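You operate a simulated robot arm through the tools that you are given. There is no shell and no other tool. Be economical: measure what you need, move in short steps, check, and stop when the job is done.

You are at the controls of a simulated two-armed robot. One attempt, no reset.

JOB
Answer the track line, hang up, take the white cap off 103's switch, centre it, set 91 to 93.
Fine: the caller gives the line back as safe; the cap stays on till then and goes into the cap tray; 91 ends at green.
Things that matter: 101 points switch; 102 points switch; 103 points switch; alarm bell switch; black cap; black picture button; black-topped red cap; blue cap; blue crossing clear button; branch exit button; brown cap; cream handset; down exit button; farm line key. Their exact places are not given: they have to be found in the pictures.

It is judged by the outcome, as a careful person would: the job done as asked, and still so three seconds after it is handed in. It fails if anything else is knocked over, pushed out of place, dropped, spilled or broken. Lids that push on must go on centred and level and be pressed home; caps that screw on are set level and turned clockwise until they are tight.

ROBOT AND FRAMES
Two 7-joint arms with two-finger parallel grippers on one trunk, on a base that drives. Base frame: it is fixed to the floor where the robot stands at the start and does not move with it; the origin is under the middle of the robot, x ahead of it, y to its left, z up. Units: m, degrees, N and s.
The left shoulder is at the start at [0.05, 0.187, 1.15], the right one opposite. With the tool pointing down near the work surface each hand reaches from about 0.1 to 0.64 m from the robot's upright axis, wherever it stands, measured 20 degrees to its own side. Places, roughly: 101 points switch [0, 1.2, 0.9]; 102 points switch [0.1, 1.2, 0.9]; 103 points switch [0.1, 1.1, 0.9]; alarm bell switch [0.5, 0.6, 0.9]; black picture button [0.3, 0.7, 0.8]; blue crossing clear button [0.6, 0.4, 0.8]; branch exit button [0.8, 0.5, 1.2]; down exit button [0.7, 0.5, 1.2]; farm line key [0.5, -0.3, 0.8]; fitter line key [0.5, -0.2, 0.8]; floodlights switch [0.6, 0.5, 0.9]; green raise button [0.5, 0.5, 0.8]; grey cancel button [0, 1.2, 0.8]; ground frame switch [0.3, 0.9, 0.9]; heaters switch [0.3, 0.8, 0.9]; orange lower button [0.4, 0.6, 0.8]. Payload 3.43 kg a hand.
The TCP of each hand is the grasp point between the finger pads, 0.03 m short of the fingertips. In the tool frame z runs along the fingers and y along their closing line. The gripper opens to 0.094 m. The fingers are 0.028 m wide and 0.01 m thick; the gripper's body (0.05 by 0.096 m) begins 0.055 m behind the TCP.
Orientation is told as [roll, pitch, yaw] about the base's x, y, z axes, in that order, counted from this pose: with the fingers straight down and closing along the base's y, the tool's x points along the base's -x, its y along +y and its z along -z.

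CONTROLS
- The arms move only by the tool jog_arm. It takes "left_plan", "right_plan" or both (then of equal length, played together; a hand with none holds still); each is a list of rows, each a list of 3 entries, a list of its own where there are three numbers: the turn, a rotation vector about the tool's x, y, z in degrees, then the shift along the tool's x, y, z in m, then the opening in per cent of the stroke, from 0 (shut) to 100 (fully open). In form: [[[rx, ry, rz], [dx, dy, dz], claw], ...]. A call has 1 to 12 rows; each row shifts and turns the commanded pose from where the row before left it, along the tool's axes as they then stand. Rows are played at 5 a second. More than 0.05 m and 8.6 degrees between two rows, or a gripper value outside its range, and nothing of the call is played. Where a pose cannot be reached the arm comes as near as it can. A force on the tool above 40 N (or 10 N above the force at the start of the call, whichever is more), or a blocked arm, ends the call early, and 0.2 s more pass. The fingers move at their own pace (about 0.153 m/s each) and stop on an object; they squeeze with about 22 N. The grip force told is the motor's: it shows also when the fingers shut on nothing. Time passes only in rows, and 0.2 s behind the last, so rows that do not move let the fingers close. The reply holds the time, the measured pose of the TCP, the force on the tool along the base axes, the opening and the grip force, in the units named above and with some noise, with the torque about the TCP (base axes, N m) and any sound that the robot's microphone picked up.
- Cameras (640 x 400 px; columns grow to the right, rows downward): "scene" is now at [0.1423, 0.0481, 1.364]; the picture's right is [0.54, -0.84, 0.00], its down [-0.12, -0.08, -0.99] and it looks along [0.83, 0.54, -0.14] (base axes); focal length 214 px, centre (320, 200). "left" rides on the left gripper at [0.076, -0.014, -0.102] in its tool frame; the picture's right is [0.18, 0.98, 0.00], its down [-0.75, 0.14, -0.64] and it looks along [-0.63, 0.12, 0.77] (tool axes); focal length 243 px, centre (320, 200). "right" rides on the right gripper at [0.076, 0.014, -0.103] in its tool frame; the picture's right is [-0.18, 0.98, 0.00], its down [-0.75, -0.14, -0.64] and it looks along [-0.63, -0.12, 0.77] (tool axes); focal length 243 px, centre (320, 200).
- capture(camera): a new picture of that camera. No time passes.
- slide_trunk(by): slides the trunk up (or, below 0, down) by that many m; the arms and the scene camera ride with it, the base frame stays. It gives what a move gives, with no picture.
- drive_base(legs): drives the robot by 1 to 6 legs, each [ahead, left, turn to the left] in m, m and degrees, along the robot's own axes; the way and the turn of a leg run together, so that a leg with both is an arc; at most 1.5 m and 180 degrees a leg. The arms and the cameras ride along, it lands a little off, and it stops where it bumps. It gives what a move gives.
- turn_head(pan, tilt): turns the head with the scene camera to pan (to the left, within 80 degrees either way) and tilt (down, from -29 to 69), counted from straight ahead of the robot. It gives what a move gives.
- probe_pixels(camera, pixels): for up to 12 pixels [column, row] of the newest picture of that camera ("zoom" is the newest enlarged one), the place [x, y, z] in the base frame of the surface seen there, good to about 0.002 m, but the place of the scene camera against the robot may be out by one fixed shift of up to 0.018 m in any direction. No time passes.
- zoom(camera, box): a new picture of the part [left, top, right, bottom] of that camera's present view, enlarged. No time passes.
- hand_in(): hands the job in; it is judged then, once.

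Keep the steps short. Do not move on a guess: measure, check each grasp and each placing, and mend mistakes. In all there are 80 turns and 58 pictures (those below and enlarged ones count). Leave the grippers open and the arms clear of the work at the hand-in unless told otherwise, and finish with a single line.

The tools are called after "Request:" by a JSON object that holds its "method" and its "body". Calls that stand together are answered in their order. jog_arm: Moves the arms, as the interface text tells. Its arguments: {"type":"object","properties":{"left_plan":{"type":"array","items":{"type":"array"}},"right_plan":{"type":"array","items":{"type":"array"}}},"required":[]} The other tools are called the same way: slide_trunk (by) slides the trunk up or down; drive_base (legs) drives the base; turn_head (pan, tilt) turns the head that bears the scene camera; capture (camera) takes a picture; probe_pixels (camera, pixels) gives the place of the surface under pixels of a picture; zoom (camera, box) takes an enlarged picture of a part of a camera's view; hand_in () hands the job in.

At the start:

```text
time_s: 0.0
left_ee_pos: [0.177, 0.2147, 1.3535]
left_tool_rot: [-0.1, 0.0, 0.0]
left_wrist_force: [-0.4, -0.5, 0.7]
left_ft_torque: [0.03, 0.02, -0.03]
left_width: 0.0935
left_gripper_force: 0.0
right_ee_pos: [0.2778, 0.0299, 1.3317]
right_tool_rot: [0.1, 0.0, -0.1]
right_wrist_force: [-0.9, 0.5, 0.6]
right_ft_torque: [0.03, 0.04, 0.0]
right_width: 0.0941
right_gripper_force: 0.2
trunk travel left (down, up): [-0.365, 0.067]
robot x, y, heading: [-0.0009, -0.0007, -0.1]
head pan, tilt: [32.7, 8.3]
```

scene: 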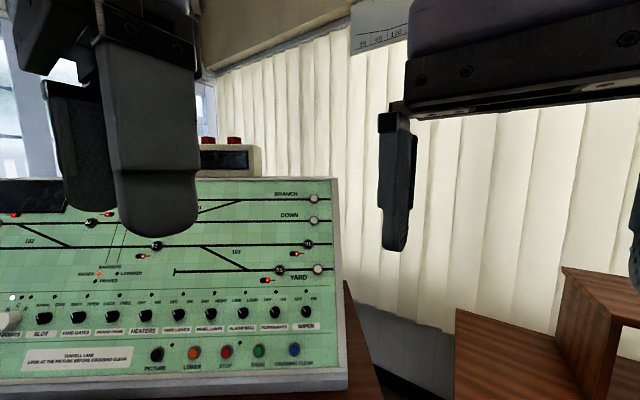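
right: 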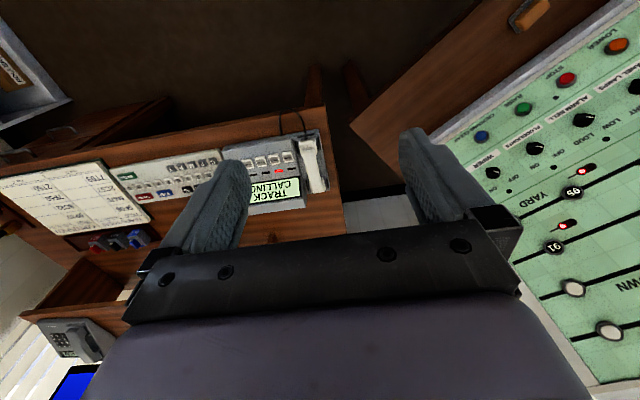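
left: 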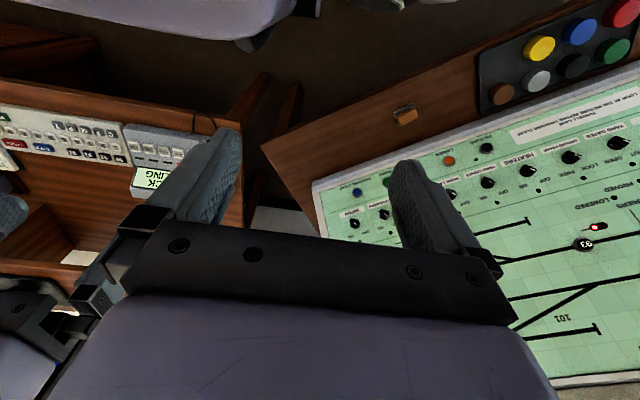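

I see the panel ahead-left and a phone desk to the right showing "TRACK CALLING". I'll turn the head right to look at the phone desk.

Request:
{"method": "turn_head", "body": {"pan": -30, "tilt": 45}}

Request:
{"method": "capture", "body": {"camera": "scene"}}

Request:
{"method": "turn_head", "body": {"pan": 70, "tilt": 30}}

Request:
{"method": "capture", "body": {"camera": "scene"}}

```text
time_s: 1.3
left_ee_pos: [0.1778, 0.2156, 1.3541]
left_tool_rot: [-0.1, 0.1, 0.0]
left_wrist_force: [1.0, -0.2, -0.6]
left_ft_torque: [-0.01, 0.01, -0.05]
left_width: 0.0939
left_gripper_force: 0.1
right_ee_pos: [0.2777, 0.0302, 1.331]
right_tool_rot: [0.2, 0.0, -0.2]
right_wrist_force: [-0.2, 0.0, 0.4]
right_ft_torque: [0.0, 0.02, 0.04]
right_width: 0.094
right_gripper_force: 0.0
trunk travel left (down, up): [-0.365, 0.067]
robot x, y, heading: [-0.0002, -0.0028, 0.0]
head pan, tilt: [-30.0, 45.0]
```

```text
54 pictures are left
```

scene: 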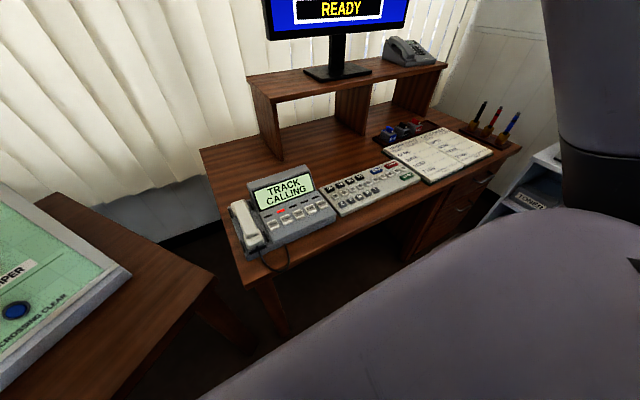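

```text
time_s: 3.1
left_ee_pos: [0.1781, 0.2143, 1.3527]
left_tool_rot: [-0.1, -0.1, -0.1]
left_wrist_force: [0.2, 0.0, 0.1]
left_ft_torque: [-0.01, 0.01, 0.0]
left_width: 0.094
left_gripper_force: 0.1
right_ee_pos: [0.2782, 0.0295, 1.3318]
right_tool_rot: [0.1, 0.0, -0.1]
right_wrist_force: [-0.5, 0.2, 0.1]
right_ft_torque: [-0.01, 0.02, -0.01]
right_width: 0.0939
right_gripper_force: 0.1
trunk travel left (down, up): [-0.365, 0.067]
robot x, y, heading: [0.0005, -0.001, 0.1]
head pan, tilt: [70.0, 30.0]
```

```text
53 pictures are left
```

scene: 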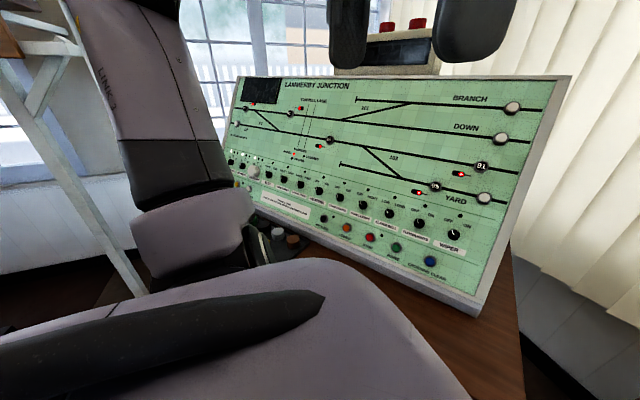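

The white cap is at about (253,172), on one of the left-hand switches. I'll zoom on the panel, then on the phone.

Request:
{"method": "zoom", "body": {"camera": "scene", "box": [220, 70, 400, 182]}}

Request:
{"method": "zoom", "body": {"camera": "scene", "box": [220, 140, 380, 260]}}

Request:
{"method": "turn_head", "body": {"pan": -30, "tilt": 45}}

Request:
{"method": "zoom", "body": {"camera": "scene", "box": [200, 150, 440, 300]}}

```text
3.56 times, centred on (310, 126) of scene
```

zoom: 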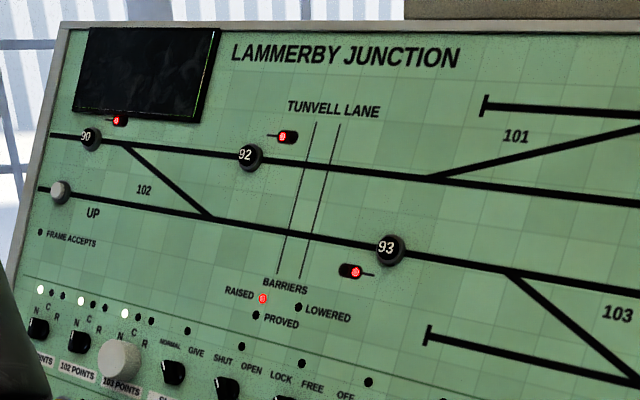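

```text
3.33 times, centred on (300, 200) of scene
```

zoom: 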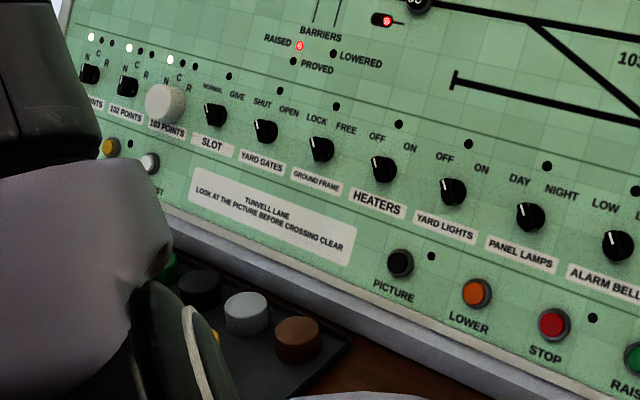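

```text
time_s: 4.8
left_ee_pos: [0.1781, 0.2155, 1.3533]
left_tool_rot: [-0.1, 0.1, 0.0]
left_wrist_force: [-0.1, -0.5, -0.1]
left_ft_torque: [-0.01, 0.02, 0.01]
left_width: 0.0941
left_gripper_force: 0.0
right_ee_pos: [0.2779, 0.03, 1.3308]
right_tool_rot: [0.2, 0.0, -0.2]
right_wrist_force: [0.4, 1.5, 0.6]
right_ft_torque: [-0.04, 0.03, 0.02]
right_width: 0.0939
right_gripper_force: 0.0
trunk travel left (down, up): [-0.365, 0.067]
robot x, y, heading: [0.0, 0.0027, 0.0]
head pan, tilt: [-30.0, 45.0]
```

```text
2.67 times, centred on (320, 225) of scene
```

zoom: 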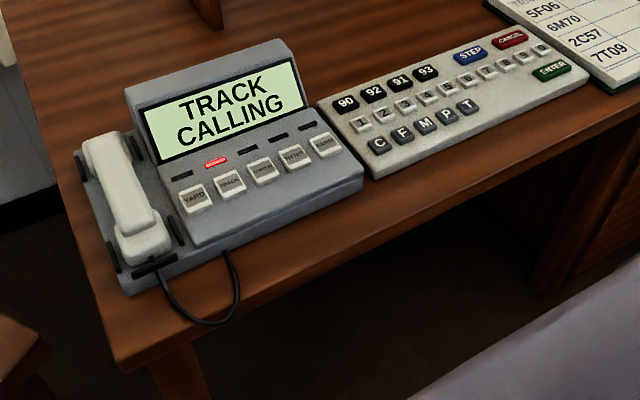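

The TRACK key has its red lamp lit. Next I measure the handset and keys.

Request:
{"method": "probe_pixels", "body": {"camera": "zoom", "pixels": [[100, 145], [125, 190], [145, 240], [115, 260], [140, 175], [90, 190], [230, 183], [195, 198], [263, 170], [180, 250], [120, 290], [80, 350]]}}

Request:
{"method": "zoom", "body": {"camera": "scene", "box": [215, 190, 311, 250]}}

```text
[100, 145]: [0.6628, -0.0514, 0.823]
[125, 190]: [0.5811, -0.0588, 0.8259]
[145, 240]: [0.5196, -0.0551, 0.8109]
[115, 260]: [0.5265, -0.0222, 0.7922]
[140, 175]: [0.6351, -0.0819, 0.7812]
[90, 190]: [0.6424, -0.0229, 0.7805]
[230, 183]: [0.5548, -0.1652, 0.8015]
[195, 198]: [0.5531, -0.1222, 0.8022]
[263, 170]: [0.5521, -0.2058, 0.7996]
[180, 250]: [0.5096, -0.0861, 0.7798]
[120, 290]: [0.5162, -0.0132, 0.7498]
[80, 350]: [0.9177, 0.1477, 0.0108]
```

```text
6.67 times, centred on (263, 220) of scene
```

zoom: 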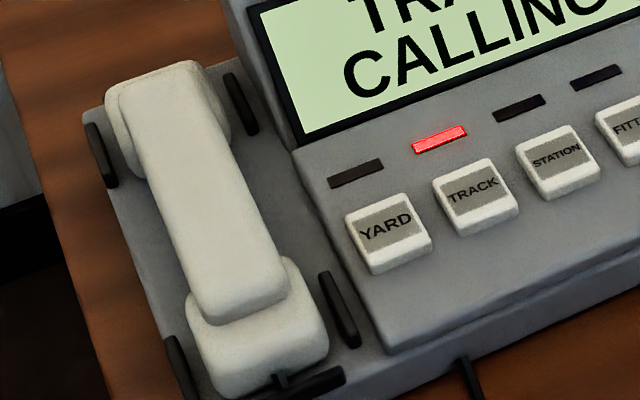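

Measure the handle's width exactly, then bring the right hand above the handset (moving forward and down, in free air).

Request:
{"method": "probe_pixels", "body": {"camera": "zoom", "pixels": [[160, 200], [200, 185], [235, 175], [180, 240], [245, 225], [125, 80], [245, 300], [140, 220], [255, 190], [475, 190], [385, 225], [170, 100]]}}

Request:
{"method": "jog_arm", "body": {"right_plan": [[[0, 0, 0], [-0.035, -0.012, 0.03], 100], [[0, 0, 0], [-0.035, -0.012, 0.03], 100], [[0, 0, 0], [-0.035, -0.012, 0.03], 100], [[0, 0, 0], [-0.035, -0.012, 0.03], 100], [[0, 0, 0], [-0.035, -0.012, 0.03], 100], [[0, 0, 0], [-0.035, -0.012, 0.03], 100], [[0, 0, 0], [-0.035, -0.012, 0.03], 100], [[0, 0, 0], [-0.03, 0, 0.03], 100], [[0, 0, 0], [0, 0, 0.03], 100], [[0, 0, 0], [0, 0, 0], 100]]}}

Request:
{"method": "capture", "body": {"camera": "right"}}

```text
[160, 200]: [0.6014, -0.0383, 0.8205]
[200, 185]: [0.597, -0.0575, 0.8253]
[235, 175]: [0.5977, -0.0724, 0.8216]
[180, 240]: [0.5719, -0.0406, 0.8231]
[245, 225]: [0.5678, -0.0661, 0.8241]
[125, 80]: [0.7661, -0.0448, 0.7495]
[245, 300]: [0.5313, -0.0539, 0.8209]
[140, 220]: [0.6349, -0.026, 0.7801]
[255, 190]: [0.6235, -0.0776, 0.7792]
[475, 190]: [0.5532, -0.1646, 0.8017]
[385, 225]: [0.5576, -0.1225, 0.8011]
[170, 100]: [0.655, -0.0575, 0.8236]
```

```text
time_s: 7.0
left_ee_pos: [0.1783, 0.2153, 1.3537]
left_tool_rot: [0.0, 0.0, 0.0]
left_wrist_force: [0.2, -0.3, -0.4]
left_ft_torque: [0.02, 0.02, 0.02]
left_width: 0.0939
left_gripper_force: 0.0
right_ee_pos: [0.5529, -0.0537, 1.0597]
right_tool_rot: [0.1, -0.1, -0.1]
right_wrist_force: [-1.0, -0.4, 0.5]
right_ft_torque: [0.02, -0.02, 0.03]
right_width: 0.0942
right_gripper_force: 0.1
trunk travel left (down, up): [-0.365, 0.067]
robot x, y, heading: [-0.0001, 0.0031, -0.1]
head pan, tilt: [-30.0, 45.0]
```

```text
48 pictures are left
```

right: 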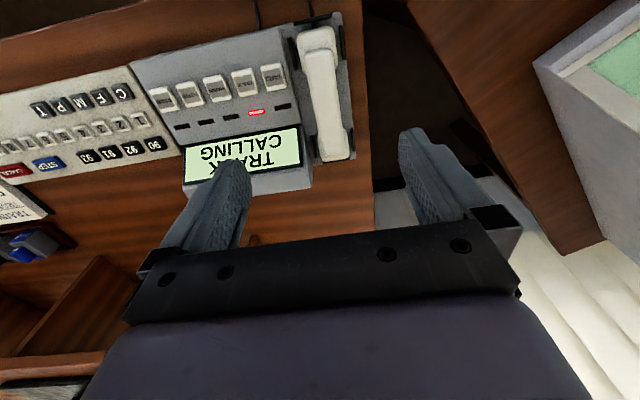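

Request:
{"method": "probe_pixels", "body": {"camera": "right", "pixels": [[312, 90], [323, 90], [334, 90], [320, 40], [330, 155], [325, 110], [245, 80], [214, 88], [347, 120], [308, 120]]}}

```text
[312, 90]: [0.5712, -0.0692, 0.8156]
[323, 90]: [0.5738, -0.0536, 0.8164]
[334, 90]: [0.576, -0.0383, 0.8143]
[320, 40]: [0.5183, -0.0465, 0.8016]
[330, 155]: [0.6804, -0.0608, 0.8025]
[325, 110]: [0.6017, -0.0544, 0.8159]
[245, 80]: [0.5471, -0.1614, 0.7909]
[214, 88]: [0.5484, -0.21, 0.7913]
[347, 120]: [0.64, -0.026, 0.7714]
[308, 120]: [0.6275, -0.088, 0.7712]
```

Request:
{"method": "zoom", "body": {"camera": "right", "box": [270, 10, 382, 180]}}

```text
2.35 times, centred on (326, 95) of right
```

zoom: 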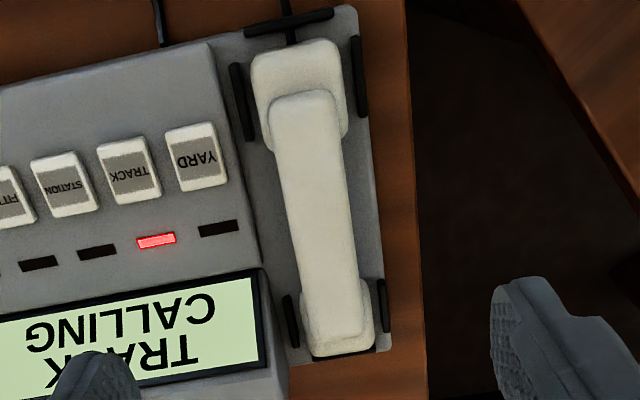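

Request:
{"method": "probe_pixels", "body": {"camera": "zoom", "pixels": [[280, 150], [345, 150], [288, 200], [350, 200], [297, 260], [356, 260], [304, 310], [362, 310], [240, 200], [265, 270], [370, 200], [285, 350]]}}

```text
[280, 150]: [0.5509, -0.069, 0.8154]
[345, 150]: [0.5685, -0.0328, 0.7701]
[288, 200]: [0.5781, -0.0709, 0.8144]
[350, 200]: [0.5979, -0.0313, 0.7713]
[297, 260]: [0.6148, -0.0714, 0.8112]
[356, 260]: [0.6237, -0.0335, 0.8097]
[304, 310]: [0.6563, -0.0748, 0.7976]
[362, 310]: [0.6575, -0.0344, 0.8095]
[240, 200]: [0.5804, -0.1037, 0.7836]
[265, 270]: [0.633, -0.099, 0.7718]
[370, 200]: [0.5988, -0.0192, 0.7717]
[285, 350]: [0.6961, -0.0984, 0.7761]
```

Handle about 37 mm wide, centred near (0.593, -0.053), top 0.816. I'll set the claw to 62 % and descend to just above it.

Request:
{"method": "jog_arm", "body": {"right_plan": [[[0, 0, 0], [-0.02, 0, 0.04], 62], [[0, 0, 0], [-0.02, 0, 0.04], 62], [[0, 0, 0], [0, 0, 0.04], 62], [[0, 0, 0], [0, 0, 0.04], 62], [[0, 0, 0], [0, 0, 0.03], 62], [[0, 0, 0], [0, 0, 0], 62]]}}

Request:
{"method": "capture", "body": {"camera": "right"}}

```text
time_s: 8.4
left_ee_pos: [0.1777, 0.2158, 1.3536]
left_tool_rot: [0.0, -0.1, 0.0]
left_wrist_force: [0.3, 0.0, -0.4]
left_ft_torque: [0.0, 0.02, 0.01]
left_width: 0.0941
left_gripper_force: 0.1
right_ee_pos: [0.5927, -0.0542, 0.8706]
right_tool_rot: [0.1, 0.0, 0.0]
right_wrist_force: [-0.3, -1.0, -0.1]
right_ft_torque: [0.02, 0.01, 0.01]
right_width: 0.0582
right_gripper_force: 0.0
trunk travel left (down, up): [-0.365, 0.067]
robot x, y, heading: [-0.0016, -0.0028, -0.1]
head pan, tilt: [-30.0, 45.0]
```

```text
46 pictures are left
```

right: 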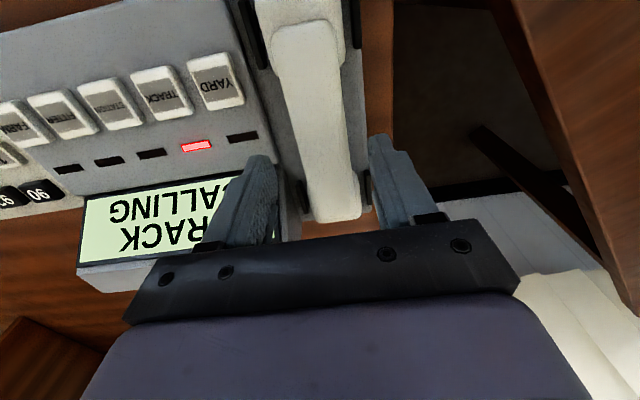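

Request:
{"method": "probe_pixels", "body": {"camera": "right", "pixels": [[240, 172], [284, 180], [288, 215], [270, 140], [262, 160], [380, 140], [296, 120], [345, 120], [100, 200], [150, 190]]}}

```text
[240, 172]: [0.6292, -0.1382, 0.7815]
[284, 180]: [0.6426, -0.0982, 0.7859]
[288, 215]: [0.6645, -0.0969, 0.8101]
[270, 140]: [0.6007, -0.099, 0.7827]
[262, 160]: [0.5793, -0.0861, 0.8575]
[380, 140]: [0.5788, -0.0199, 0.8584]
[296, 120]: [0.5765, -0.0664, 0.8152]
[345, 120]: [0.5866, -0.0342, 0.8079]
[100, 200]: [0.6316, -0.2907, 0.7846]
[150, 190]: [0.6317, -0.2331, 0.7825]
```

Fingers bracket the handle with clearance. Descend to 0.812 and close.

Request:
{"method": "jog_arm", "body": {"right_plan": [[[0, 0, 0], [0, 0.001, 0.03], 62], [[0, 0, 0], [0, 0, 0.029], 62], [[0, 0, 0], [0, 0, 0], 62], [[0, 0, 0], [0, 0, 0], 20], [[0, 0, 0], [0, 0, 0], 20], [[0, 0, 0], [0, 0, 0], 20]]}}

```text
time_s: 9.8
left_ee_pos: [0.1789, 0.2151, 1.3547]
left_tool_rot: [-0.1, 0.0, 0.0]
left_wrist_force: [0.2, -0.1, -0.2]
left_ft_torque: [-0.02, -0.03, 0.01]
left_width: 0.0938
left_gripper_force: 0.1
right_ee_pos: [0.5828, -0.0563, 0.8162]
right_tool_rot: [0.1, 0.1, -0.1]
right_wrist_force: [-0.2, 0.2, 0.7]
right_ft_torque: [-0.03, -0.16, 0.02]
right_width: 0.0422
right_gripper_force: 21.7
right hand out of reach, approached as far as the arm can: row 2
trunk travel left (down, up): [-0.365, 0.067]
robot x, y, heading: [-0.0005, -0.0011, -0.0]
head pan, tilt: [-30.0, 45.0]
```

Gripped, but the right hand is the one needed for the TRACK key (right of the handset). So I'll release it undisturbed, raise the hand, and use the left hand for the handset after shifting the base right and lowering the trunk.

Request:
{"method": "jog_arm", "body": {"right_plan": [[[0, 0, 0], [0, 0, 0], 62], [[0, 0, 0], [0, 0, 0], 62], [[0, 0, 0], [0, 0, -0.04], 62], [[0, 0, 0], [0, 0, -0.045], 62], [[0, 0, 0], [0, 0, -0.045], 62], [[0, 0, 0], [0, -0.02, -0.045], 62], [[0, 0, 0], [0.02, -0.04, 0], 62], [[0, 0, 0], [0.02, -0.04, 0], 62], [[0, 0, 0], [0.03, -0.03, 0], 62], [[0, 0, 0], [0.03, -0.03, 0], 62]]}}

Request:
{"method": "drive_base", "body": {"legs": [[0, -0.15, 0]]}}

Request:
{"method": "slide_trunk", "body": {"by": -0.12}}

Request:
{"method": "capture", "body": {"camera": "scene"}}

```text
time_s: 12.1
left_ee_pos: [0.1773, 0.2142, 1.3538]
left_tool_rot: [0.0, 0.0, 0.0]
left_wrist_force: [0.1, 0.0, 0.3]
left_ft_torque: [0.0, 0.0, 0.03]
left_width: 0.0937
left_gripper_force: 0.1
right_ee_pos: [0.4784, -0.213, 0.9934]
right_tool_rot: [0.1, 0.0, 0.0]
right_wrist_force: [-0.1, 0.1, 0.1]
right_ft_torque: [0.0, -0.01, 0.03]
right_width: 0.0585
right_gripper_force: 0.1
trunk travel left (down, up): [-0.365, 0.067]
robot x, y, heading: [-0.0008, 0.0003, 0.1]
head pan, tilt: [-30.0, 45.0]
```

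```text
time_s: 14.0
left_ee_pos: [0.1779, 0.0657, 1.3545]
left_tool_rot: [-0.1, 0.0, 0.1]
left_wrist_force: [-0.6, 0.1, -0.5]
left_ft_torque: [0.03, -0.04, 0.02]
left_width: 0.0939
left_gripper_force: 0.1
right_ee_pos: [0.4812, -0.3608, 0.9918]
right_tool_rot: [0.1, -0.1, 0.2]
right_wrist_force: [0.7, -0.6, 0.9]
right_ft_torque: [0.08, -0.01, -0.01]
right_width: 0.0584
right_gripper_force: 0.1
trunk travel left (down, up): [-0.365, 0.067]
robot x, y, heading: [0.0014, -0.1535, 0.2]
head pan, tilt: [-30.0, 45.0]
```

```text
time_s: 15.5
left_ee_pos: [0.178, 0.066, 1.2343]
left_tool_rot: [-0.1, 0.0, 0.2]
left_wrist_force: [-0.2, -0.5, -0.1]
left_ft_torque: [0.0, 0.01, 0.03]
left_width: 0.0939
left_gripper_force: 0.1
right_ee_pos: [0.4807, -0.3588, 0.8731]
right_tool_rot: [0.1, 0.0, 0.1]
right_wrist_force: [-0.4, -0.9, -0.7]
right_ft_torque: [-0.04, -0.01, -0.03]
right_width: 0.0582
right_gripper_force: 0.1
trunk travel left (down, up): [-0.245, 0.187]
robot x, y, heading: [-0.0009, -0.1521, 0.3]
head pan, tilt: [-30.0, 45.0]
```

```text
45 pictures are left
```

scene: 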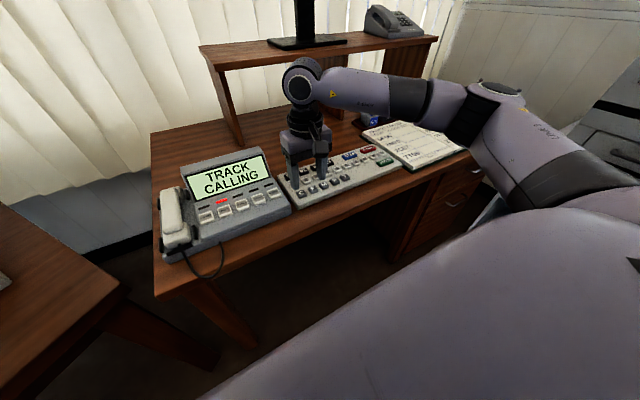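

Handset undisturbed. Move the left hand above it.

Request:
{"method": "jog_arm", "body": {"left_plan": [[[0, 0, 0], [-0.0375, -0.0108, 0.027], 62], [[0, 0, 0], [-0.0375, -0.0108, 0.027], 62], [[0, 0, 0], [-0.0375, -0.0108, 0.027], 62], [[0, 0, 0], [-0.0375, -0.0108, 0.027], 62], [[0, 0, 0], [-0.0375, -0.0108, 0.027], 62], [[0, 0, 0], [-0.0375, -0.0108, 0.027], 62], [[0, 0, 0], [-0.0375, -0.0108, 0.027], 62], [[0, 0, 0], [-0.0375, -0.0108, 0.027], 62], [[0, 0, 0], [-0.0375, -0.0108, 0.027], 62], [[0, 0, 0], [-0.0375, -0.0108, 0.027], 62], [[0, 0, 0], [-0.0375, -0.0108, 0.027], 62], [[0, 0, 0], [0, 0, 0.02], 62]]}}

Request:
{"method": "capture", "body": {"camera": "left"}}

```text
time_s: 18.1
left_ee_pos: [0.4996, 0.0556, 0.9517]
left_tool_rot: [-0.1, 0.0, 0.2]
left_wrist_force: [0.0, 0.9, -0.1]
left_ft_torque: [0.03, 0.02, 0.01]
left_width: 0.058
left_gripper_force: 0.0
left hand out of reach, approached as far as the arm can: row 6, 7, 8, 9, 10, 11
right_ee_pos: [0.4805, -0.3608, 0.8735]
right_tool_rot: [0.1, 0.0, 0.1]
right_wrist_force: [-0.6, -0.4, 0.2]
right_ft_torque: [-0.01, 0.0, 0.0]
right_width: 0.0581
right_gripper_force: 0.0
trunk travel left (down, up): [-0.245, 0.187]
robot x, y, heading: [0.003, -0.1532, 0.1]
head pan, tilt: [-30.0, 45.0]
```

```text
44 pictures are left
```

left: 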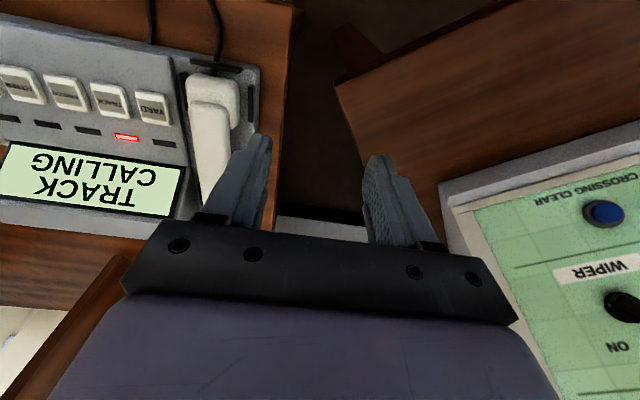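

The left hand was stopped by reach. I'll raise the right hand, then drive slightly ahead and right.

Request:
{"method": "jog_arm", "body": {"right_plan": [[[0, 0, 0], [0.04, 0, -0.03], 62], [[0, 0, 0], [0.04, 0, -0.03], 62], [[0, 0, 0], [0.04, 0, -0.03], 62]]}}

Request:
{"method": "drive_base", "body": {"legs": [[0, -0.05, 0], [0.09, 0, 0]]}}

Request:
{"method": "capture", "body": {"camera": "left"}}

```text
time_s: 18.9
left_ee_pos: [0.4985, 0.0549, 0.9504]
left_tool_rot: [-0.2, -0.1, 0.3]
left_wrist_force: [0.8, -1.0, 0.8]
left_ft_torque: [-0.02, -0.02, 0.03]
left_width: 0.0584
left_gripper_force: 0.1
right_ee_pos: [0.3604, -0.3585, 0.9642]
right_tool_rot: [0.1, 0.1, 0.1]
right_wrist_force: [-0.1, -0.2, 0.1]
right_ft_torque: [-0.01, 0.02, 0.0]
right_width: 0.0581
right_gripper_force: 0.1
trunk travel left (down, up): [-0.245, 0.187]
robot x, y, heading: [0.0048, -0.1519, 0.3]
head pan, tilt: [-30.0, 45.0]
```

```text
time_s: 20.7
left_ee_pos: [0.5903, 0.0034, 0.9503]
left_tool_rot: [-0.1, 0.0, 0.2]
left_wrist_force: [-0.5, 0.3, -0.1]
left_ft_torque: [-0.02, 0.02, 0.0]
left_width: 0.0582
left_gripper_force: 0.0
right_ee_pos: [0.4535, -0.4076, 0.963]
right_tool_rot: [0.2, 0.1, 0.3]
right_wrist_force: [0.8, -0.6, 0.4]
right_ft_torque: [0.01, 0.03, 0.0]
right_width: 0.0581
right_gripper_force: 0.0
trunk travel left (down, up): [-0.245, 0.187]
robot x, y, heading: [0.0935, -0.1991, 0.3]
head pan, tilt: [-30.0, 45.0]
```

```text
43 pictures are left
```

left: 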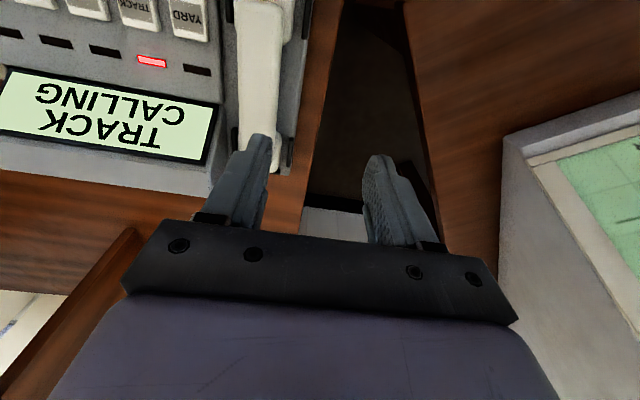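

Request:
{"method": "jog_arm", "body": {"left_plan": [[[0, 0, 0], [0, -0.03, 0.02], 62], [[0, 0, 0], [0, -0.0275, 0.02], 62], [[0, 0, 0], [0, 0, 0.035], 62], [[0, 0, 0], [0, 0, 0], 62]]}}

Request:
{"method": "capture", "body": {"camera": "left"}}

```text
time_s: 21.7
left_ee_pos: [0.5619, -0.0196, 0.8791]
left_tool_rot: [-0.2, -0.1, 0.2]
left_wrist_force: [1.0, -0.9, 0.6]
left_ft_torque: [0.03, 0.0, 0.0]
left_width: 0.0582
left_gripper_force: 0.0
left hand out of reach, approached as far as the arm can: row 1, 2, 3
right_ee_pos: [0.4533, -0.4066, 0.9635]
right_tool_rot: [0.1, 0.1, 0.2]
right_wrist_force: [0.1, 0.6, 0.8]
right_ft_torque: [0.0, 0.03, 0.02]
right_width: 0.0583
right_gripper_force: 0.1
trunk travel left (down, up): [-0.245, 0.187]
robot x, y, heading: [0.0903, -0.1992, 0.1]
head pan, tilt: [-30.0, 45.0]
```

```text
42 pictures are left
```

left: 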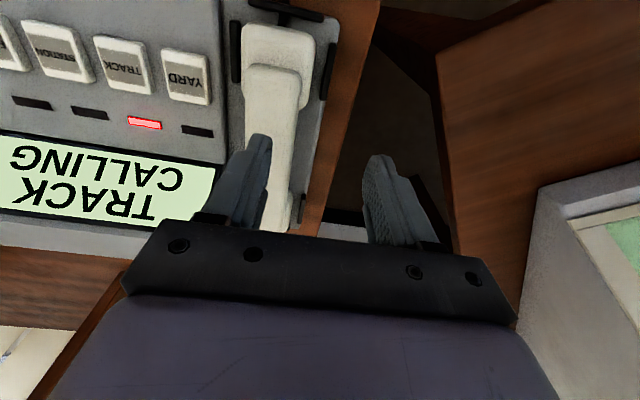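

Still reach-limited; the lowered trunk may be the cause, so raise it back, then try again.

Request:
{"method": "slide_trunk", "body": {"by": 0.12}}

Request:
{"method": "jog_arm", "body": {"left_plan": [[[0, 0, 0], [-0.01, -0.015, 0.03], 62], [[0, 0, 0], [-0.01, -0.015, 0.03], 62], [[0, 0, 0], [-0.01, -0.005, 0.04], 62], [[0, 0, 0], [0, 0, 0.025], 62], [[0, 0, 0], [0, 0, 0], 62]]}}

```text
time_s: 23.2
left_ee_pos: [0.5622, -0.0169, 0.9987]
left_tool_rot: [-0.2, 0.0, 0.2]
left_wrist_force: [0.0, 0.6, 0.7]
left_ft_torque: [0.01, -0.01, 0.02]
left_width: 0.0582
left_gripper_force: 0.0
right_ee_pos: [0.4533, -0.4079, 1.0823]
right_tool_rot: [0.2, 0.1, 0.1]
right_wrist_force: [-0.4, -0.8, -0.2]
right_ft_torque: [-0.04, 0.01, 0.0]
right_width: 0.0582
right_gripper_force: 0.1
trunk travel left (down, up): [-0.365, 0.067]
robot x, y, heading: [0.0902, -0.2019, 0.1]
head pan, tilt: [-30.0, 45.0]
```

```text
time_s: 24.4
left_ee_pos: [0.5399, 0.0083, 0.9065]
left_tool_rot: [-0.2, -0.2, 0.2]
left_wrist_force: [0.1, -0.4, -0.3]
left_ft_torque: [0.02, -0.01, -0.04]
left_width: 0.0584
left_gripper_force: 0.1
left hand out of reach, approached as far as the arm can: row 1, 2, 3, 4
right_ee_pos: [0.4521, -0.4063, 1.0841]
right_tool_rot: [0.0, 0.0, 0.2]
right_wrist_force: [0.1, -1.0, -0.9]
right_ft_torque: [-0.02, 0.0, -0.01]
right_width: 0.0581
right_gripper_force: 0.0
trunk travel left (down, up): [-0.365, 0.067]
robot x, y, heading: [0.0896, -0.1961, 0.5]
head pan, tilt: [-30.0, 45.0]
```

The left arm seems to be in an awkward configuration; look at it.

Request:
{"method": "turn_head", "body": {"pan": 15, "tilt": 40}}

Request:
{"method": "capture", "body": {"camera": "scene"}}

```text
time_s: 25.6
left_ee_pos: [0.539, 0.0089, 0.9063]
left_tool_rot: [-0.2, -0.1, 0.2]
left_wrist_force: [-0.6, -0.5, 0.9]
left_ft_torque: [-0.01, -0.03, 0.0]
left_width: 0.0585
left_gripper_force: 0.0
right_ee_pos: [0.4539, -0.4074, 1.0841]
right_tool_rot: [0.1, -0.1, 0.2]
right_wrist_force: [-0.6, 0.7, 0.3]
right_ft_torque: [0.02, -0.01, 0.01]
right_width: 0.0581
right_gripper_force: 0.0
trunk travel left (down, up): [-0.365, 0.067]
robot x, y, heading: [0.0925, -0.2053, 0.3]
head pan, tilt: [15.0, 40.0]
```

```text
41 pictures are left
```

scene: 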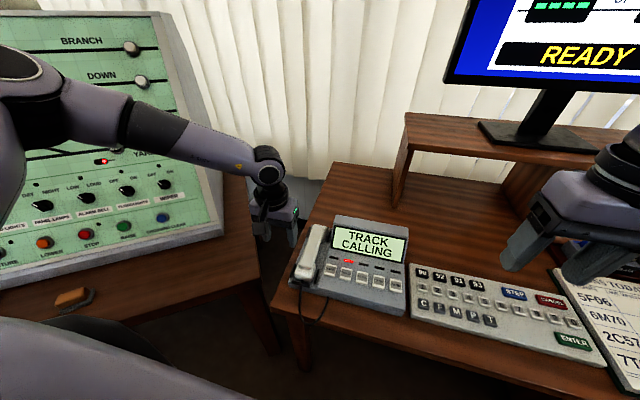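

Try a wrist yaw to relax the left arm: rotate the left tool about its z by 16° and retry moving right.

Request:
{"method": "jog_arm", "body": {"left_plan": [[[0, 0, 8], [0, 0, -0.02], 62], [[0, 0, 8], [0, 0, -0.02], 62], [[0, 0, 0], [0, -0.02, 0], 62], [[0, 0, 0], [0, -0.02, 0], 62], [[0, 0, 0], [0, 0, 0], 62]]}}

```text
time_s: 26.8
left_ee_pos: [0.5274, -0.0251, 0.9491]
left_tool_rot: [-0.1, -0.3, -15.8]
left_wrist_force: [0.7, 0.4, -0.9]
left_ft_torque: [0.01, -0.02, -0.02]
left_width: 0.0582
left_gripper_force: 0.0
left hand out of reach, approached as far as the arm can: row 4
right_ee_pos: [0.4519, -0.407, 1.0831]
right_tool_rot: [0.0, -0.1, 0.2]
right_wrist_force: [-0.3, -0.4, -0.9]
right_ft_torque: [0.03, -0.03, 0.02]
right_width: 0.0582
right_gripper_force: 0.0
trunk travel left (down, up): [-0.365, 0.067]
robot x, y, heading: [0.0892, -0.1995, 0.4]
head pan, tilt: [15.0, 40.0]
```

Yaw helps only partly; the elbow is stuck in an outboard configuration. I'll bring the left hand back, high and inboard (mirror of how the right hand approached), then come in again.

Request:
{"method": "jog_arm", "body": {"left_plan": [[[0, 0, -8], [0, 0, -0.03], 62], [[0, 0, -8], [0, 0, -0.03], 62], [[0, 0, 0], [0.03, 0, -0.04], 62], [[0, 0, 0], [0.03, 0, -0.04], 62], [[0, 0, 0], [0.03, 0, -0.04], 62], [[0, 0, 0], [0.03, 0, -0.04], 62], [[0, 0, 0], [0.03, 0, -0.04], 62], [[0, 0, 0], [0.03, 0, -0.04], 62], [[0, 0, 0], [0.03, -0.02, -0.03], 62], [[0, 0, 0], [0, -0.04, 0], 62], [[0, 0, 0], [0, -0.04, 0], 62], [[0, 0, 0], [0, -0.04, 0], 62]]}}

Request:
{"method": "capture", "body": {"camera": "scene"}}

```text
time_s: 28.7
left_ee_pos: [0.3435, -0.0274, 1.2544]
left_tool_rot: [0.7, -0.1, 0.0]
left_wrist_force: [6.0, 1.1, -11.7]
left_ft_torque: [0.28, -0.6, 0.02]
left_width: 0.0584
left_gripper_force: 0.1
right_ee_pos: [0.4527, -0.4076, 1.0841]
right_tool_rot: [0.1, -0.1, 0.2]
right_wrist_force: [-0.4, -0.6, -0.5]
right_ft_torque: [-0.01, 0.02, -0.04]
right_width: 0.0584
right_gripper_force: 0.0
trunk travel left (down, up): [-0.365, 0.067]
robot x, y, heading: [0.0923, -0.1997, 0.3]
head pan, tilt: [15.0, 40.0]
stopped in row 9 (left hand): the force on the tool passed its limit at 83 N (the readings are from after the stop); the commanded pose is now the measured one
```

```text
40 pictures are left
```

scene: 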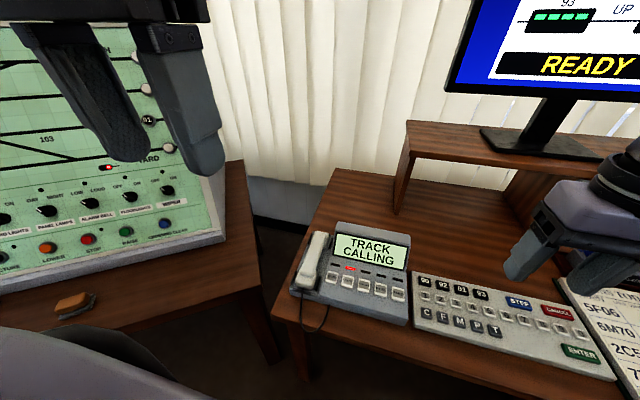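

The hand touched something (most likely the robot's own head/torso). Ease forward away from it, and then approach the handset from this higher inboard pose.

Request:
{"method": "jog_arm", "body": {"left_plan": [[[0, 0, 0], [-0.03, 0, 0.01], 62], [[0, 0, 0], [-0.03, -0.01, 0.01], 62], [[0, 0, 0], [-0.02, -0.03, 0], 62], [[0, 0, 0], [-0.01, -0.03, 0.0], 62], [[0, 0, 0], [0, 0, 0], 62]]}}

```text
time_s: 29.9
left_ee_pos: [0.4165, -0.0553, 1.2375]
left_tool_rot: [0.3, -0.2, 0.1]
left_wrist_force: [0.2, -0.1, 0.9]
left_ft_torque: [0.02, 0.0, 0.01]
left_width: 0.0584
left_gripper_force: 0.2
left hand out of reach, approached as far as the arm can: row 3, 4
right_ee_pos: [0.4535, -0.4076, 1.0842]
right_tool_rot: [0.1, 0.0, 0.3]
right_wrist_force: [0.1, -0.1, 0.0]
right_ft_torque: [0.0, 0.02, -0.05]
right_width: 0.0582
right_gripper_force: 0.0
trunk travel left (down, up): [-0.365, 0.067]
robot x, y, heading: [0.0942, -0.2015, 0.3]
head pan, tilt: [15.0, 40.0]
```

The limit is a bearing (~22° left of the robot's axis). So drive the base 0.1 m further right, keeping the right hand from moving outward.

Request:
{"method": "jog_arm", "body": {"right_plan": [[[0, 0, 0], [0, 0.04, 0], 20], [[0, 0, 0], [0, 0.04, 0], 10], [[0, 0, 0], [0, 0.04, 0], 0], [[0, 0, 0], [0, 0.03, 0], 0]]}}

Request:
{"method": "drive_base", "body": {"legs": [[0, -0.1, 0]]}}

Request:
{"method": "jog_arm", "body": {"left_plan": [[[0, 0, 0], [-0.03, 0.02, 0.03], 62], [[0, 0, 0], [-0.03, 0.02, 0.03], 62], [[0, 0, 0], [-0.03, 0.02, 0.03], 62], [[0, 0, 0], [-0.03, 0.02, 0.03], 62], [[0, 0, 0], [-0.03, 0.02, 0.03], 62], [[0, 0, 0], [-0.02, 0, 0.04], 62], [[0, 0, 0], [0, 0, 0.05], 62], [[0, 0, 0], [0, 0, 0.05], 62], [[0, 0, 0], [0, 0, 0.05], 62], [[0, 0, 0], [0, 0, 0], 62]]}}

```text
time_s: 30.9
left_ee_pos: [0.4164, -0.0564, 1.2384]
left_tool_rot: [0.3, -0.1, 0.0]
left_wrist_force: [-0.5, 0.9, -0.2]
left_ft_torque: [-0.03, 0.0, 0.01]
left_width: 0.0581
left_gripper_force: 0.1
right_ee_pos: [0.4498, -0.255, 1.0839]
right_tool_rot: [0.2, 0.0, 0.2]
right_wrist_force: [-0.6, 1.1, 0.7]
right_ft_torque: [0.01, 0.01, 0.02]
right_width: 0.0002
right_gripper_force: 21.9
trunk travel left (down, up): [-0.365, 0.067]
robot x, y, heading: [0.0928, -0.2012, 0.4]
head pan, tilt: [15.0, 40.0]
```

```text
time_s: 32.4
left_ee_pos: [0.4163, -0.156, 1.2372]
left_tool_rot: [0.4, -0.1, 0.1]
left_wrist_force: [0.2, -0.2, 0.3]
left_ft_torque: [-0.01, -0.01, -0.02]
left_width: 0.0583
left_gripper_force: 0.1
right_ee_pos: [0.4503, -0.3558, 1.0838]
right_tool_rot: [0.0, 0.0, 0.4]
right_wrist_force: [0.1, 0.2, 0.6]
right_ft_torque: [0.04, 0.03, -0.01]
right_width: 0.0
right_gripper_force: 22.0
trunk travel left (down, up): [-0.365, 0.067]
robot x, y, heading: [0.0892, -0.3017, 0.4]
head pan, tilt: [15.0, 40.0]
```

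```text
time_s: 34.6
left_ee_pos: [0.5773, -0.0489, 0.9045]
left_tool_rot: [0.3, -0.2, 0.3]
left_wrist_force: [-0.9, 0.5, -0.2]
left_ft_torque: [-0.01, -0.01, -0.02]
left_width: 0.0583
left_gripper_force: 0.0
left hand out of reach, approached as far as the arm can: row 9
right_ee_pos: [0.4516, -0.3563, 1.0842]
right_tool_rot: [0.1, 0.0, 0.4]
right_wrist_force: [0.5, 0.2, 0.8]
right_ft_torque: [-0.03, -0.01, -0.01]
right_width: 0.0001
right_gripper_force: 22.5
trunk travel left (down, up): [-0.365, 0.067]
robot x, y, heading: [0.0892, -0.3018, 0.3]
head pan, tilt: [15.0, 40.0]
```

Request:
{"method": "drive_base", "body": {"legs": [[0.03, -0.05, 0]]}}

Request:
{"method": "jog_arm", "body": {"left_plan": [[[0, 0, 0], [0.009, 0.045, 0], 62], [[0, 0, 0], [0, 0, 0.03], 62], [[0, 0, 0], [0, 0, 0], 62]], "right_plan": [[[0, 0, 0], [0, 0.04, 0.02], 0], [[0, 0, 0], [0, 0.04, 0.02], 0], [[0, 0, 0], [0, 0.04, 0.02], 0]]}}

Request:
{"method": "capture", "body": {"camera": "left"}}

```text
time_s: 35.8
left_ee_pos: [0.6072, -0.0996, 0.9052]
left_tool_rot: [0.3, -0.1, 0.2]
left_wrist_force: [-0.1, -0.6, -1.2]
left_ft_torque: [0.04, 0.04, 0.03]
left_width: 0.0582
left_gripper_force: 0.1
right_ee_pos: [0.4824, -0.4054, 1.0828]
right_tool_rot: [0.0, 0.0, 0.3]
right_wrist_force: [0.4, 1.0, 0.8]
right_ft_torque: [-0.01, 0.0, 0.03]
right_width: 0.0003
right_gripper_force: 22.2
trunk travel left (down, up): [-0.365, 0.067]
robot x, y, heading: [0.122, -0.348, 0.3]
head pan, tilt: [15.0, 40.0]
```

```text
time_s: 36.5
left_ee_pos: [0.5984, -0.0536, 0.8754]
left_tool_rot: [0.3, -0.2, 0.3]
left_wrist_force: [-0.4, 0.2, 0.4]
left_ft_torque: [-0.02, -0.02, -0.01]
left_width: 0.0585
left_gripper_force: 0.0
right_ee_pos: [0.4838, -0.2825, 1.0266]
right_tool_rot: [0.1, 0.0, 0.4]
right_wrist_force: [0.1, 0.5, 0.9]
right_ft_torque: [0.0, 0.0, 0.01]
right_width: 0.0
right_gripper_force: 21.8
trunk travel left (down, up): [-0.365, 0.067]
robot x, y, heading: [0.1203, -0.3494, 0.2]
head pan, tilt: [15.0, 40.0]
```

```text
39 pictures are left
```

left: 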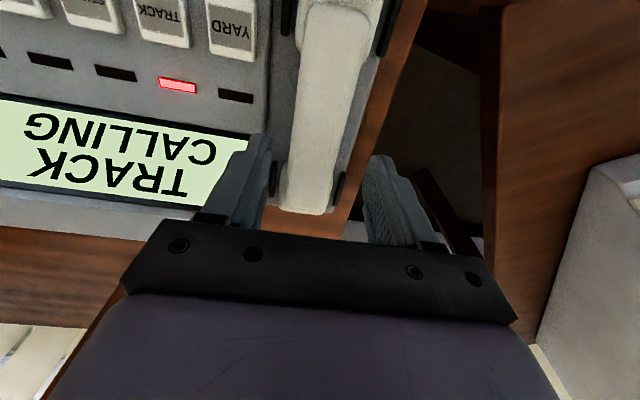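

Request:
{"method": "probe_pixels", "body": {"camera": "left", "pixels": [[290, 130], [352, 130], [318, 130], [272, 180], [338, 185], [285, 18], [386, 30], [172, 20], [145, 20], [262, 150], [376, 165]]}}

```text
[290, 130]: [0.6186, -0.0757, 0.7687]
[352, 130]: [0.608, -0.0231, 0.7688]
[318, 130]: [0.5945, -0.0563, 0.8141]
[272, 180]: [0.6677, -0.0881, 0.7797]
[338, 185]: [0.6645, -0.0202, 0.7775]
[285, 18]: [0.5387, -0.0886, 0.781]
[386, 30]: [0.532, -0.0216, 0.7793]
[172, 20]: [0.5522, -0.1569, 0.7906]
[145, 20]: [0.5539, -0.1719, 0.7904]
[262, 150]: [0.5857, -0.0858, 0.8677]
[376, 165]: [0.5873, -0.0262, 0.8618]
```

Clear of the fins. Descend to z≈0.812 and close the left hand on the handle.

Request:
{"method": "jog_arm", "body": {"left_plan": [[[0, 0, 0], [0.004, 0, 0.032], 62], [[0, 0, 0], [0, 0, 0.031], 62], [[0, 0, 0], [0, 0, 0], 62], [[0, 0, 0], [0, 0, 0], 20], [[0, 0, 0], [0, 0, 0], 20], [[0, 0, 0], [0, 0, 0], 20]]}}

```text
time_s: 38.0
left_ee_pos: [0.5793, -0.0458, 0.8343]
left_tool_rot: [0.1, -0.3, 0.2]
left_wrist_force: [-0.5, -19.5, 1.2]
left_ft_torque: [-0.98, -0.01, -0.09]
left_width: 0.0379
left_gripper_force: 22.4
left hand out of reach, approached as far as the arm can: row 1, 2
right_ee_pos: [0.4832, -0.2852, 1.0263]
right_tool_rot: [0.2, 0.0, 0.3]
right_wrist_force: [0.1, -0.2, 0.5]
right_ft_torque: [0.03, -0.01, 0.03]
right_width: 0.0
right_gripper_force: 22.2
trunk travel left (down, up): [-0.365, 0.067]
robot x, y, heading: [0.1217, -0.3472, 0.1]
head pan, tilt: [15.0, 40.0]
```

Limit reached again, off-centre (20 N sideways). Open, rise, lower the trunk and shift the base a bit more.

Request:
{"method": "jog_arm", "body": {"left_plan": [[[0, 0, 0], [0, 0, 0], 62], [[0, 0, 0], [0, 0, 0], 62], [[0, 0, 0], [0, 0, -0.04], 62], [[0, 0, 0], [0, 0, -0.04], 62]]}}

Request:
{"method": "drive_base", "body": {"legs": [[0.0, -0.05, 0]]}}

Request:
{"method": "slide_trunk", "body": {"by": -0.05}}

```text
time_s: 39.0
left_ee_pos: [0.577, -0.0458, 0.9143]
left_tool_rot: [0.3, -0.1, 0.3]
left_wrist_force: [-0.1, 0.5, -0.9]
left_ft_torque: [-0.03, 0.0, 0.01]
left_width: 0.0586
left_gripper_force: 0.1
right_ee_pos: [0.4825, -0.2835, 1.0257]
right_tool_rot: [0.1, 0.0, 0.2]
right_wrist_force: [-0.2, -0.5, 1.2]
right_ft_torque: [-0.02, 0.01, 0.01]
right_width: 0.0002
right_gripper_force: 21.8
trunk travel left (down, up): [-0.365, 0.067]
robot x, y, heading: [0.128, -0.3505, 0.4]
head pan, tilt: [15.0, 40.0]
```

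```text
time_s: 40.1
left_ee_pos: [0.5771, -0.0933, 0.9132]
left_tool_rot: [0.3, -0.3, 0.2]
left_wrist_force: [-0.5, -0.3, 0.2]
left_ft_torque: [0.01, 0.01, 0.03]
left_width: 0.0585
left_gripper_force: 0.1
right_ee_pos: [0.4838, -0.3307, 1.0262]
right_tool_rot: [0.1, 0.1, 0.3]
right_wrist_force: [-0.2, -0.4, -0.4]
right_ft_torque: [0.01, -0.05, -0.01]
right_width: 0.0001
right_gripper_force: 21.6
trunk travel left (down, up): [-0.365, 0.067]
robot x, y, heading: [0.1255, -0.3974, 0.3]
head pan, tilt: [15.0, 40.0]
```

```text
time_s: 41.0
left_ee_pos: [0.5764, -0.0938, 0.8631]
left_tool_rot: [0.3, -0.3, 0.1]
left_wrist_force: [-0.5, 0.1, 0.8]
left_ft_torque: [0.0, 0.03, 0.02]
left_width: 0.0585
left_gripper_force: 0.1
right_ee_pos: [0.4842, -0.3321, 0.9766]
right_tool_rot: [0.1, 0.0, 0.3]
right_wrist_force: [0.6, 0.1, 0.0]
right_ft_torque: [0.01, 0.02, -0.01]
right_width: 0.0001
right_gripper_force: 22.3
trunk travel left (down, up): [-0.315, 0.117]
robot x, y, heading: [0.1227, -0.3988, 0.2]
head pan, tilt: [15.0, 40.0]
```

Align over the handle (target x 0.595, y -0.0535, z 0.872) and look.

Request:
{"method": "jog_arm", "body": {"left_plan": [[[0, 0, 0], [-0.005, 0.02, -0.01], 62], [[0, 0, 0], [-0.0125, 0.02, 0], 62], [[0, 0, 0], [0, 0, 0], 62]]}}

Request:
{"method": "capture", "body": {"camera": "left"}}

```text
time_s: 41.8
left_ee_pos: [0.5942, -0.0551, 0.8736]
left_tool_rot: [0.2, -0.2, 0.1]
left_wrist_force: [-0.1, -0.1, -0.7]
left_ft_torque: [0.0, 0.01, 0.04]
left_width: 0.0582
left_gripper_force: 0.1
right_ee_pos: [0.484, -0.3322, 0.9765]
right_tool_rot: [0.1, -0.1, 0.3]
right_wrist_force: [0.4, 0.2, -0.1]
right_ft_torque: [0.01, -0.01, 0.02]
right_width: 0.0002
right_gripper_force: 22.3
trunk travel left (down, up): [-0.315, 0.117]
robot x, y, heading: [0.118, -0.3982, 0.4]
head pan, tilt: [15.0, 40.0]
```

```text
38 pictures are left
```

left: 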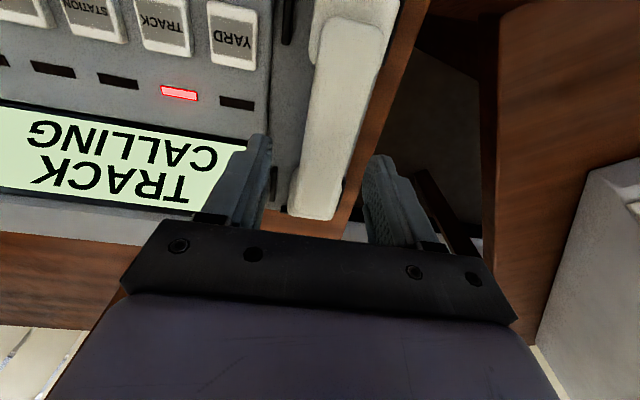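

The handset moved a little left from the earlier push. Measure it.

Request:
{"method": "probe_pixels", "body": {"camera": "left", "pixels": [[305, 130], [330, 130], [355, 130], [312, 60], [345, 60], [375, 60], [300, 200], [318, 205], [335, 200], [337, 185], [275, 185]]}}

Request:
{"method": "zoom", "body": {"camera": "left", "box": [240, 0, 420, 230]}}

```text
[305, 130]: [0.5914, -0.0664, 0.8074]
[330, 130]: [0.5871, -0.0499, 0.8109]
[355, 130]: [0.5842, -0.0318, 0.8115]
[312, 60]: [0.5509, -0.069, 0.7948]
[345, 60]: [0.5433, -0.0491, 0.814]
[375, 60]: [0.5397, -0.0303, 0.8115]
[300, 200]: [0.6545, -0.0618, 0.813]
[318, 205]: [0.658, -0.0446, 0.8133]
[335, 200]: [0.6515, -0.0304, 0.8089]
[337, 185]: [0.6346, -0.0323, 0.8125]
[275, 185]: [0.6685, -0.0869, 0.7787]
```

```text
1.74 times, centred on (330, 115) of left
```

zoom: 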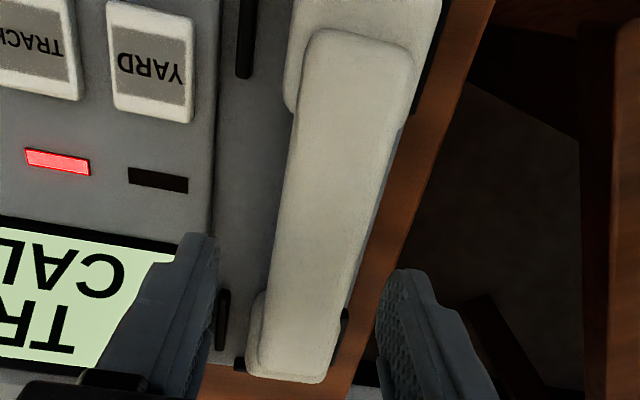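

It sits about 6 mm further left (centre y≈-0.049), still within the cradle. Shift and descend.

Request:
{"method": "jog_arm", "body": {"left_plan": [[[0, 0, 0], [0.004, 0.006, 0.03], 62], [[0, 0, 0], [0, 0, 0.03], 62], [[0, 0, 0], [0, 0, 0], 62]]}}

```text
time_s: 42.6
left_ee_pos: [0.591, -0.0475, 0.8123]
left_tool_rot: [0.3, -0.2, 0.3]
left_wrist_force: [-0.7, 0.6, 0.3]
left_ft_torque: [-0.03, -0.01, 0.01]
left_width: 0.0584
left_gripper_force: 0.1
right_ee_pos: [0.4846, -0.3312, 0.9765]
right_tool_rot: [0.1, 0.1, 0.2]
right_wrist_force: [0.1, -0.2, 0.3]
right_ft_torque: [0.03, 0.01, 0.01]
right_width: 0.0
right_gripper_force: 21.7
trunk travel left (down, up): [-0.315, 0.117]
robot x, y, heading: [0.1237, -0.4006, 0.4]
head pan, tilt: [15.0, 40.0]
```

In place. Close and lift the handset 5 cm, then check.

Request:
{"method": "jog_arm", "body": {"left_plan": [[[0, 0, 0], [0, 0, 0], 20], [[0, 0, 0], [0, 0, 0], 20], [[0, 0, 0], [0, 0, 0], 20], [[0, 0, 0], [0, 0, -0.02], 20], [[0, 0, 0], [0, 0, -0.03], 20], [[0, 0, 0], [0, 0.02, -0.02], 20], [[0, 0, 0], [0, 0.02, -0.02], 20]]}}

Request:
{"method": "turn_head", "body": {"pan": 25, "tilt": 40}}

Request:
{"method": "capture", "body": {"camera": "scene"}}

```text
time_s: 44.2
left_ee_pos: [0.5913, -0.005, 0.9027]
left_tool_rot: [0.3, -0.2, 0.3]
left_wrist_force: [-0.3, -0.8, -1.8]
left_ft_torque: [0.0, 0.01, -0.02]
left_width: 0.0424
left_gripper_force: 22.1
right_ee_pos: [0.4844, -0.3324, 0.9755]
right_tool_rot: [0.0, 0.0, 0.3]
right_wrist_force: [0.5, 0.3, 0.4]
right_ft_torque: [0.01, -0.01, -0.01]
right_width: 0.0001
right_gripper_force: 21.5
trunk travel left (down, up): [-0.315, 0.117]
robot x, y, heading: [0.1213, -0.4012, 0.1]
head pan, tilt: [15.0, 40.0]
```

```text
time_s: 44.9
left_ee_pos: [0.591, -0.0052, 0.9024]
left_tool_rot: [0.3, -0.2, 0.2]
left_wrist_force: [0.2, 0.5, -2.3]
left_ft_torque: [0.0, 0.02, 0.0]
left_width: 0.0421
left_gripper_force: 21.7
right_ee_pos: [0.4844, -0.3333, 0.9771]
right_tool_rot: [0.0, 0.0, 0.2]
right_wrist_force: [-0.1, 0.3, 0.0]
right_ft_torque: [0.03, 0.03, 0.03]
right_width: 0.0
right_gripper_force: 22.3
trunk travel left (down, up): [-0.315, 0.117]
robot x, y, heading: [0.1204, -0.4003, 0.3]
head pan, tilt: [25.0, 40.0]
```

```text
36 pictures are left
```

scene: 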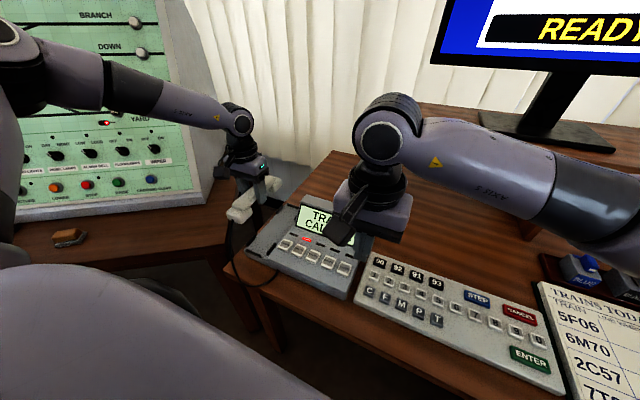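

Handset is held. Now move the right (closed) hand above the TRACK key at (0.550,-0.163).

Request:
{"method": "jog_arm", "body": {"right_plan": [[[0, 0, 0], [-0.02, 0.035, 0.02], 0], [[0, 0, 0], [-0.02, 0.035, 0.02], 0], [[0, 0, 0], [-0.02, 0.035, 0.02], 0], [[0, 0, 0], [-0.006, 0.035, 0.02], 0], [[0, 0, 0], [0, 0.03, 0.01], 0], [[0, 0, 0], [0, 0, 0], 0]]}}

Request:
{"method": "capture", "body": {"camera": "right"}}

```text
time_s: 46.3
left_ee_pos: [0.5915, -0.0044, 0.903]
left_tool_rot: [0.3, -0.3, 0.2]
left_wrist_force: [-0.2, -0.5, -2.1]
left_ft_torque: [-0.03, 0.05, -0.03]
left_width: 0.0421
left_gripper_force: 21.9
right_ee_pos: [0.558, -0.2569, 0.9214]
right_tool_rot: [0.2, -0.1, -2.2]
right_wrist_force: [-0.6, 0.0, 0.5]
right_ft_torque: [0.02, 0.03, 0.02]
right_width: 0.0
right_gripper_force: 22.3
right hand out of reach, approached as far as the arm can: row 3, 4, 5
trunk travel left (down, up): [-0.315, 0.117]
robot x, y, heading: [0.1233, -0.3988, 0.1]
head pan, tilt: [25.0, 40.0]
```

```text
35 pictures are left
```

right: 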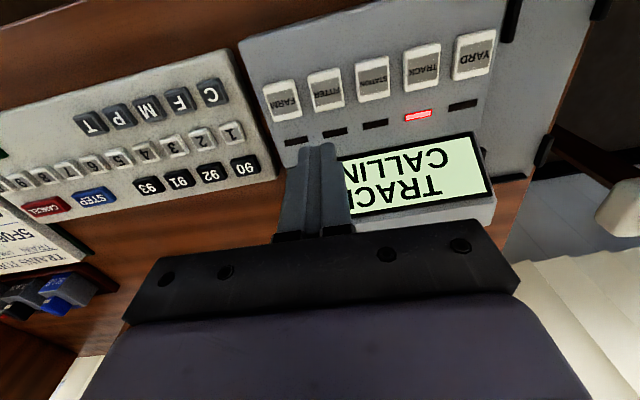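

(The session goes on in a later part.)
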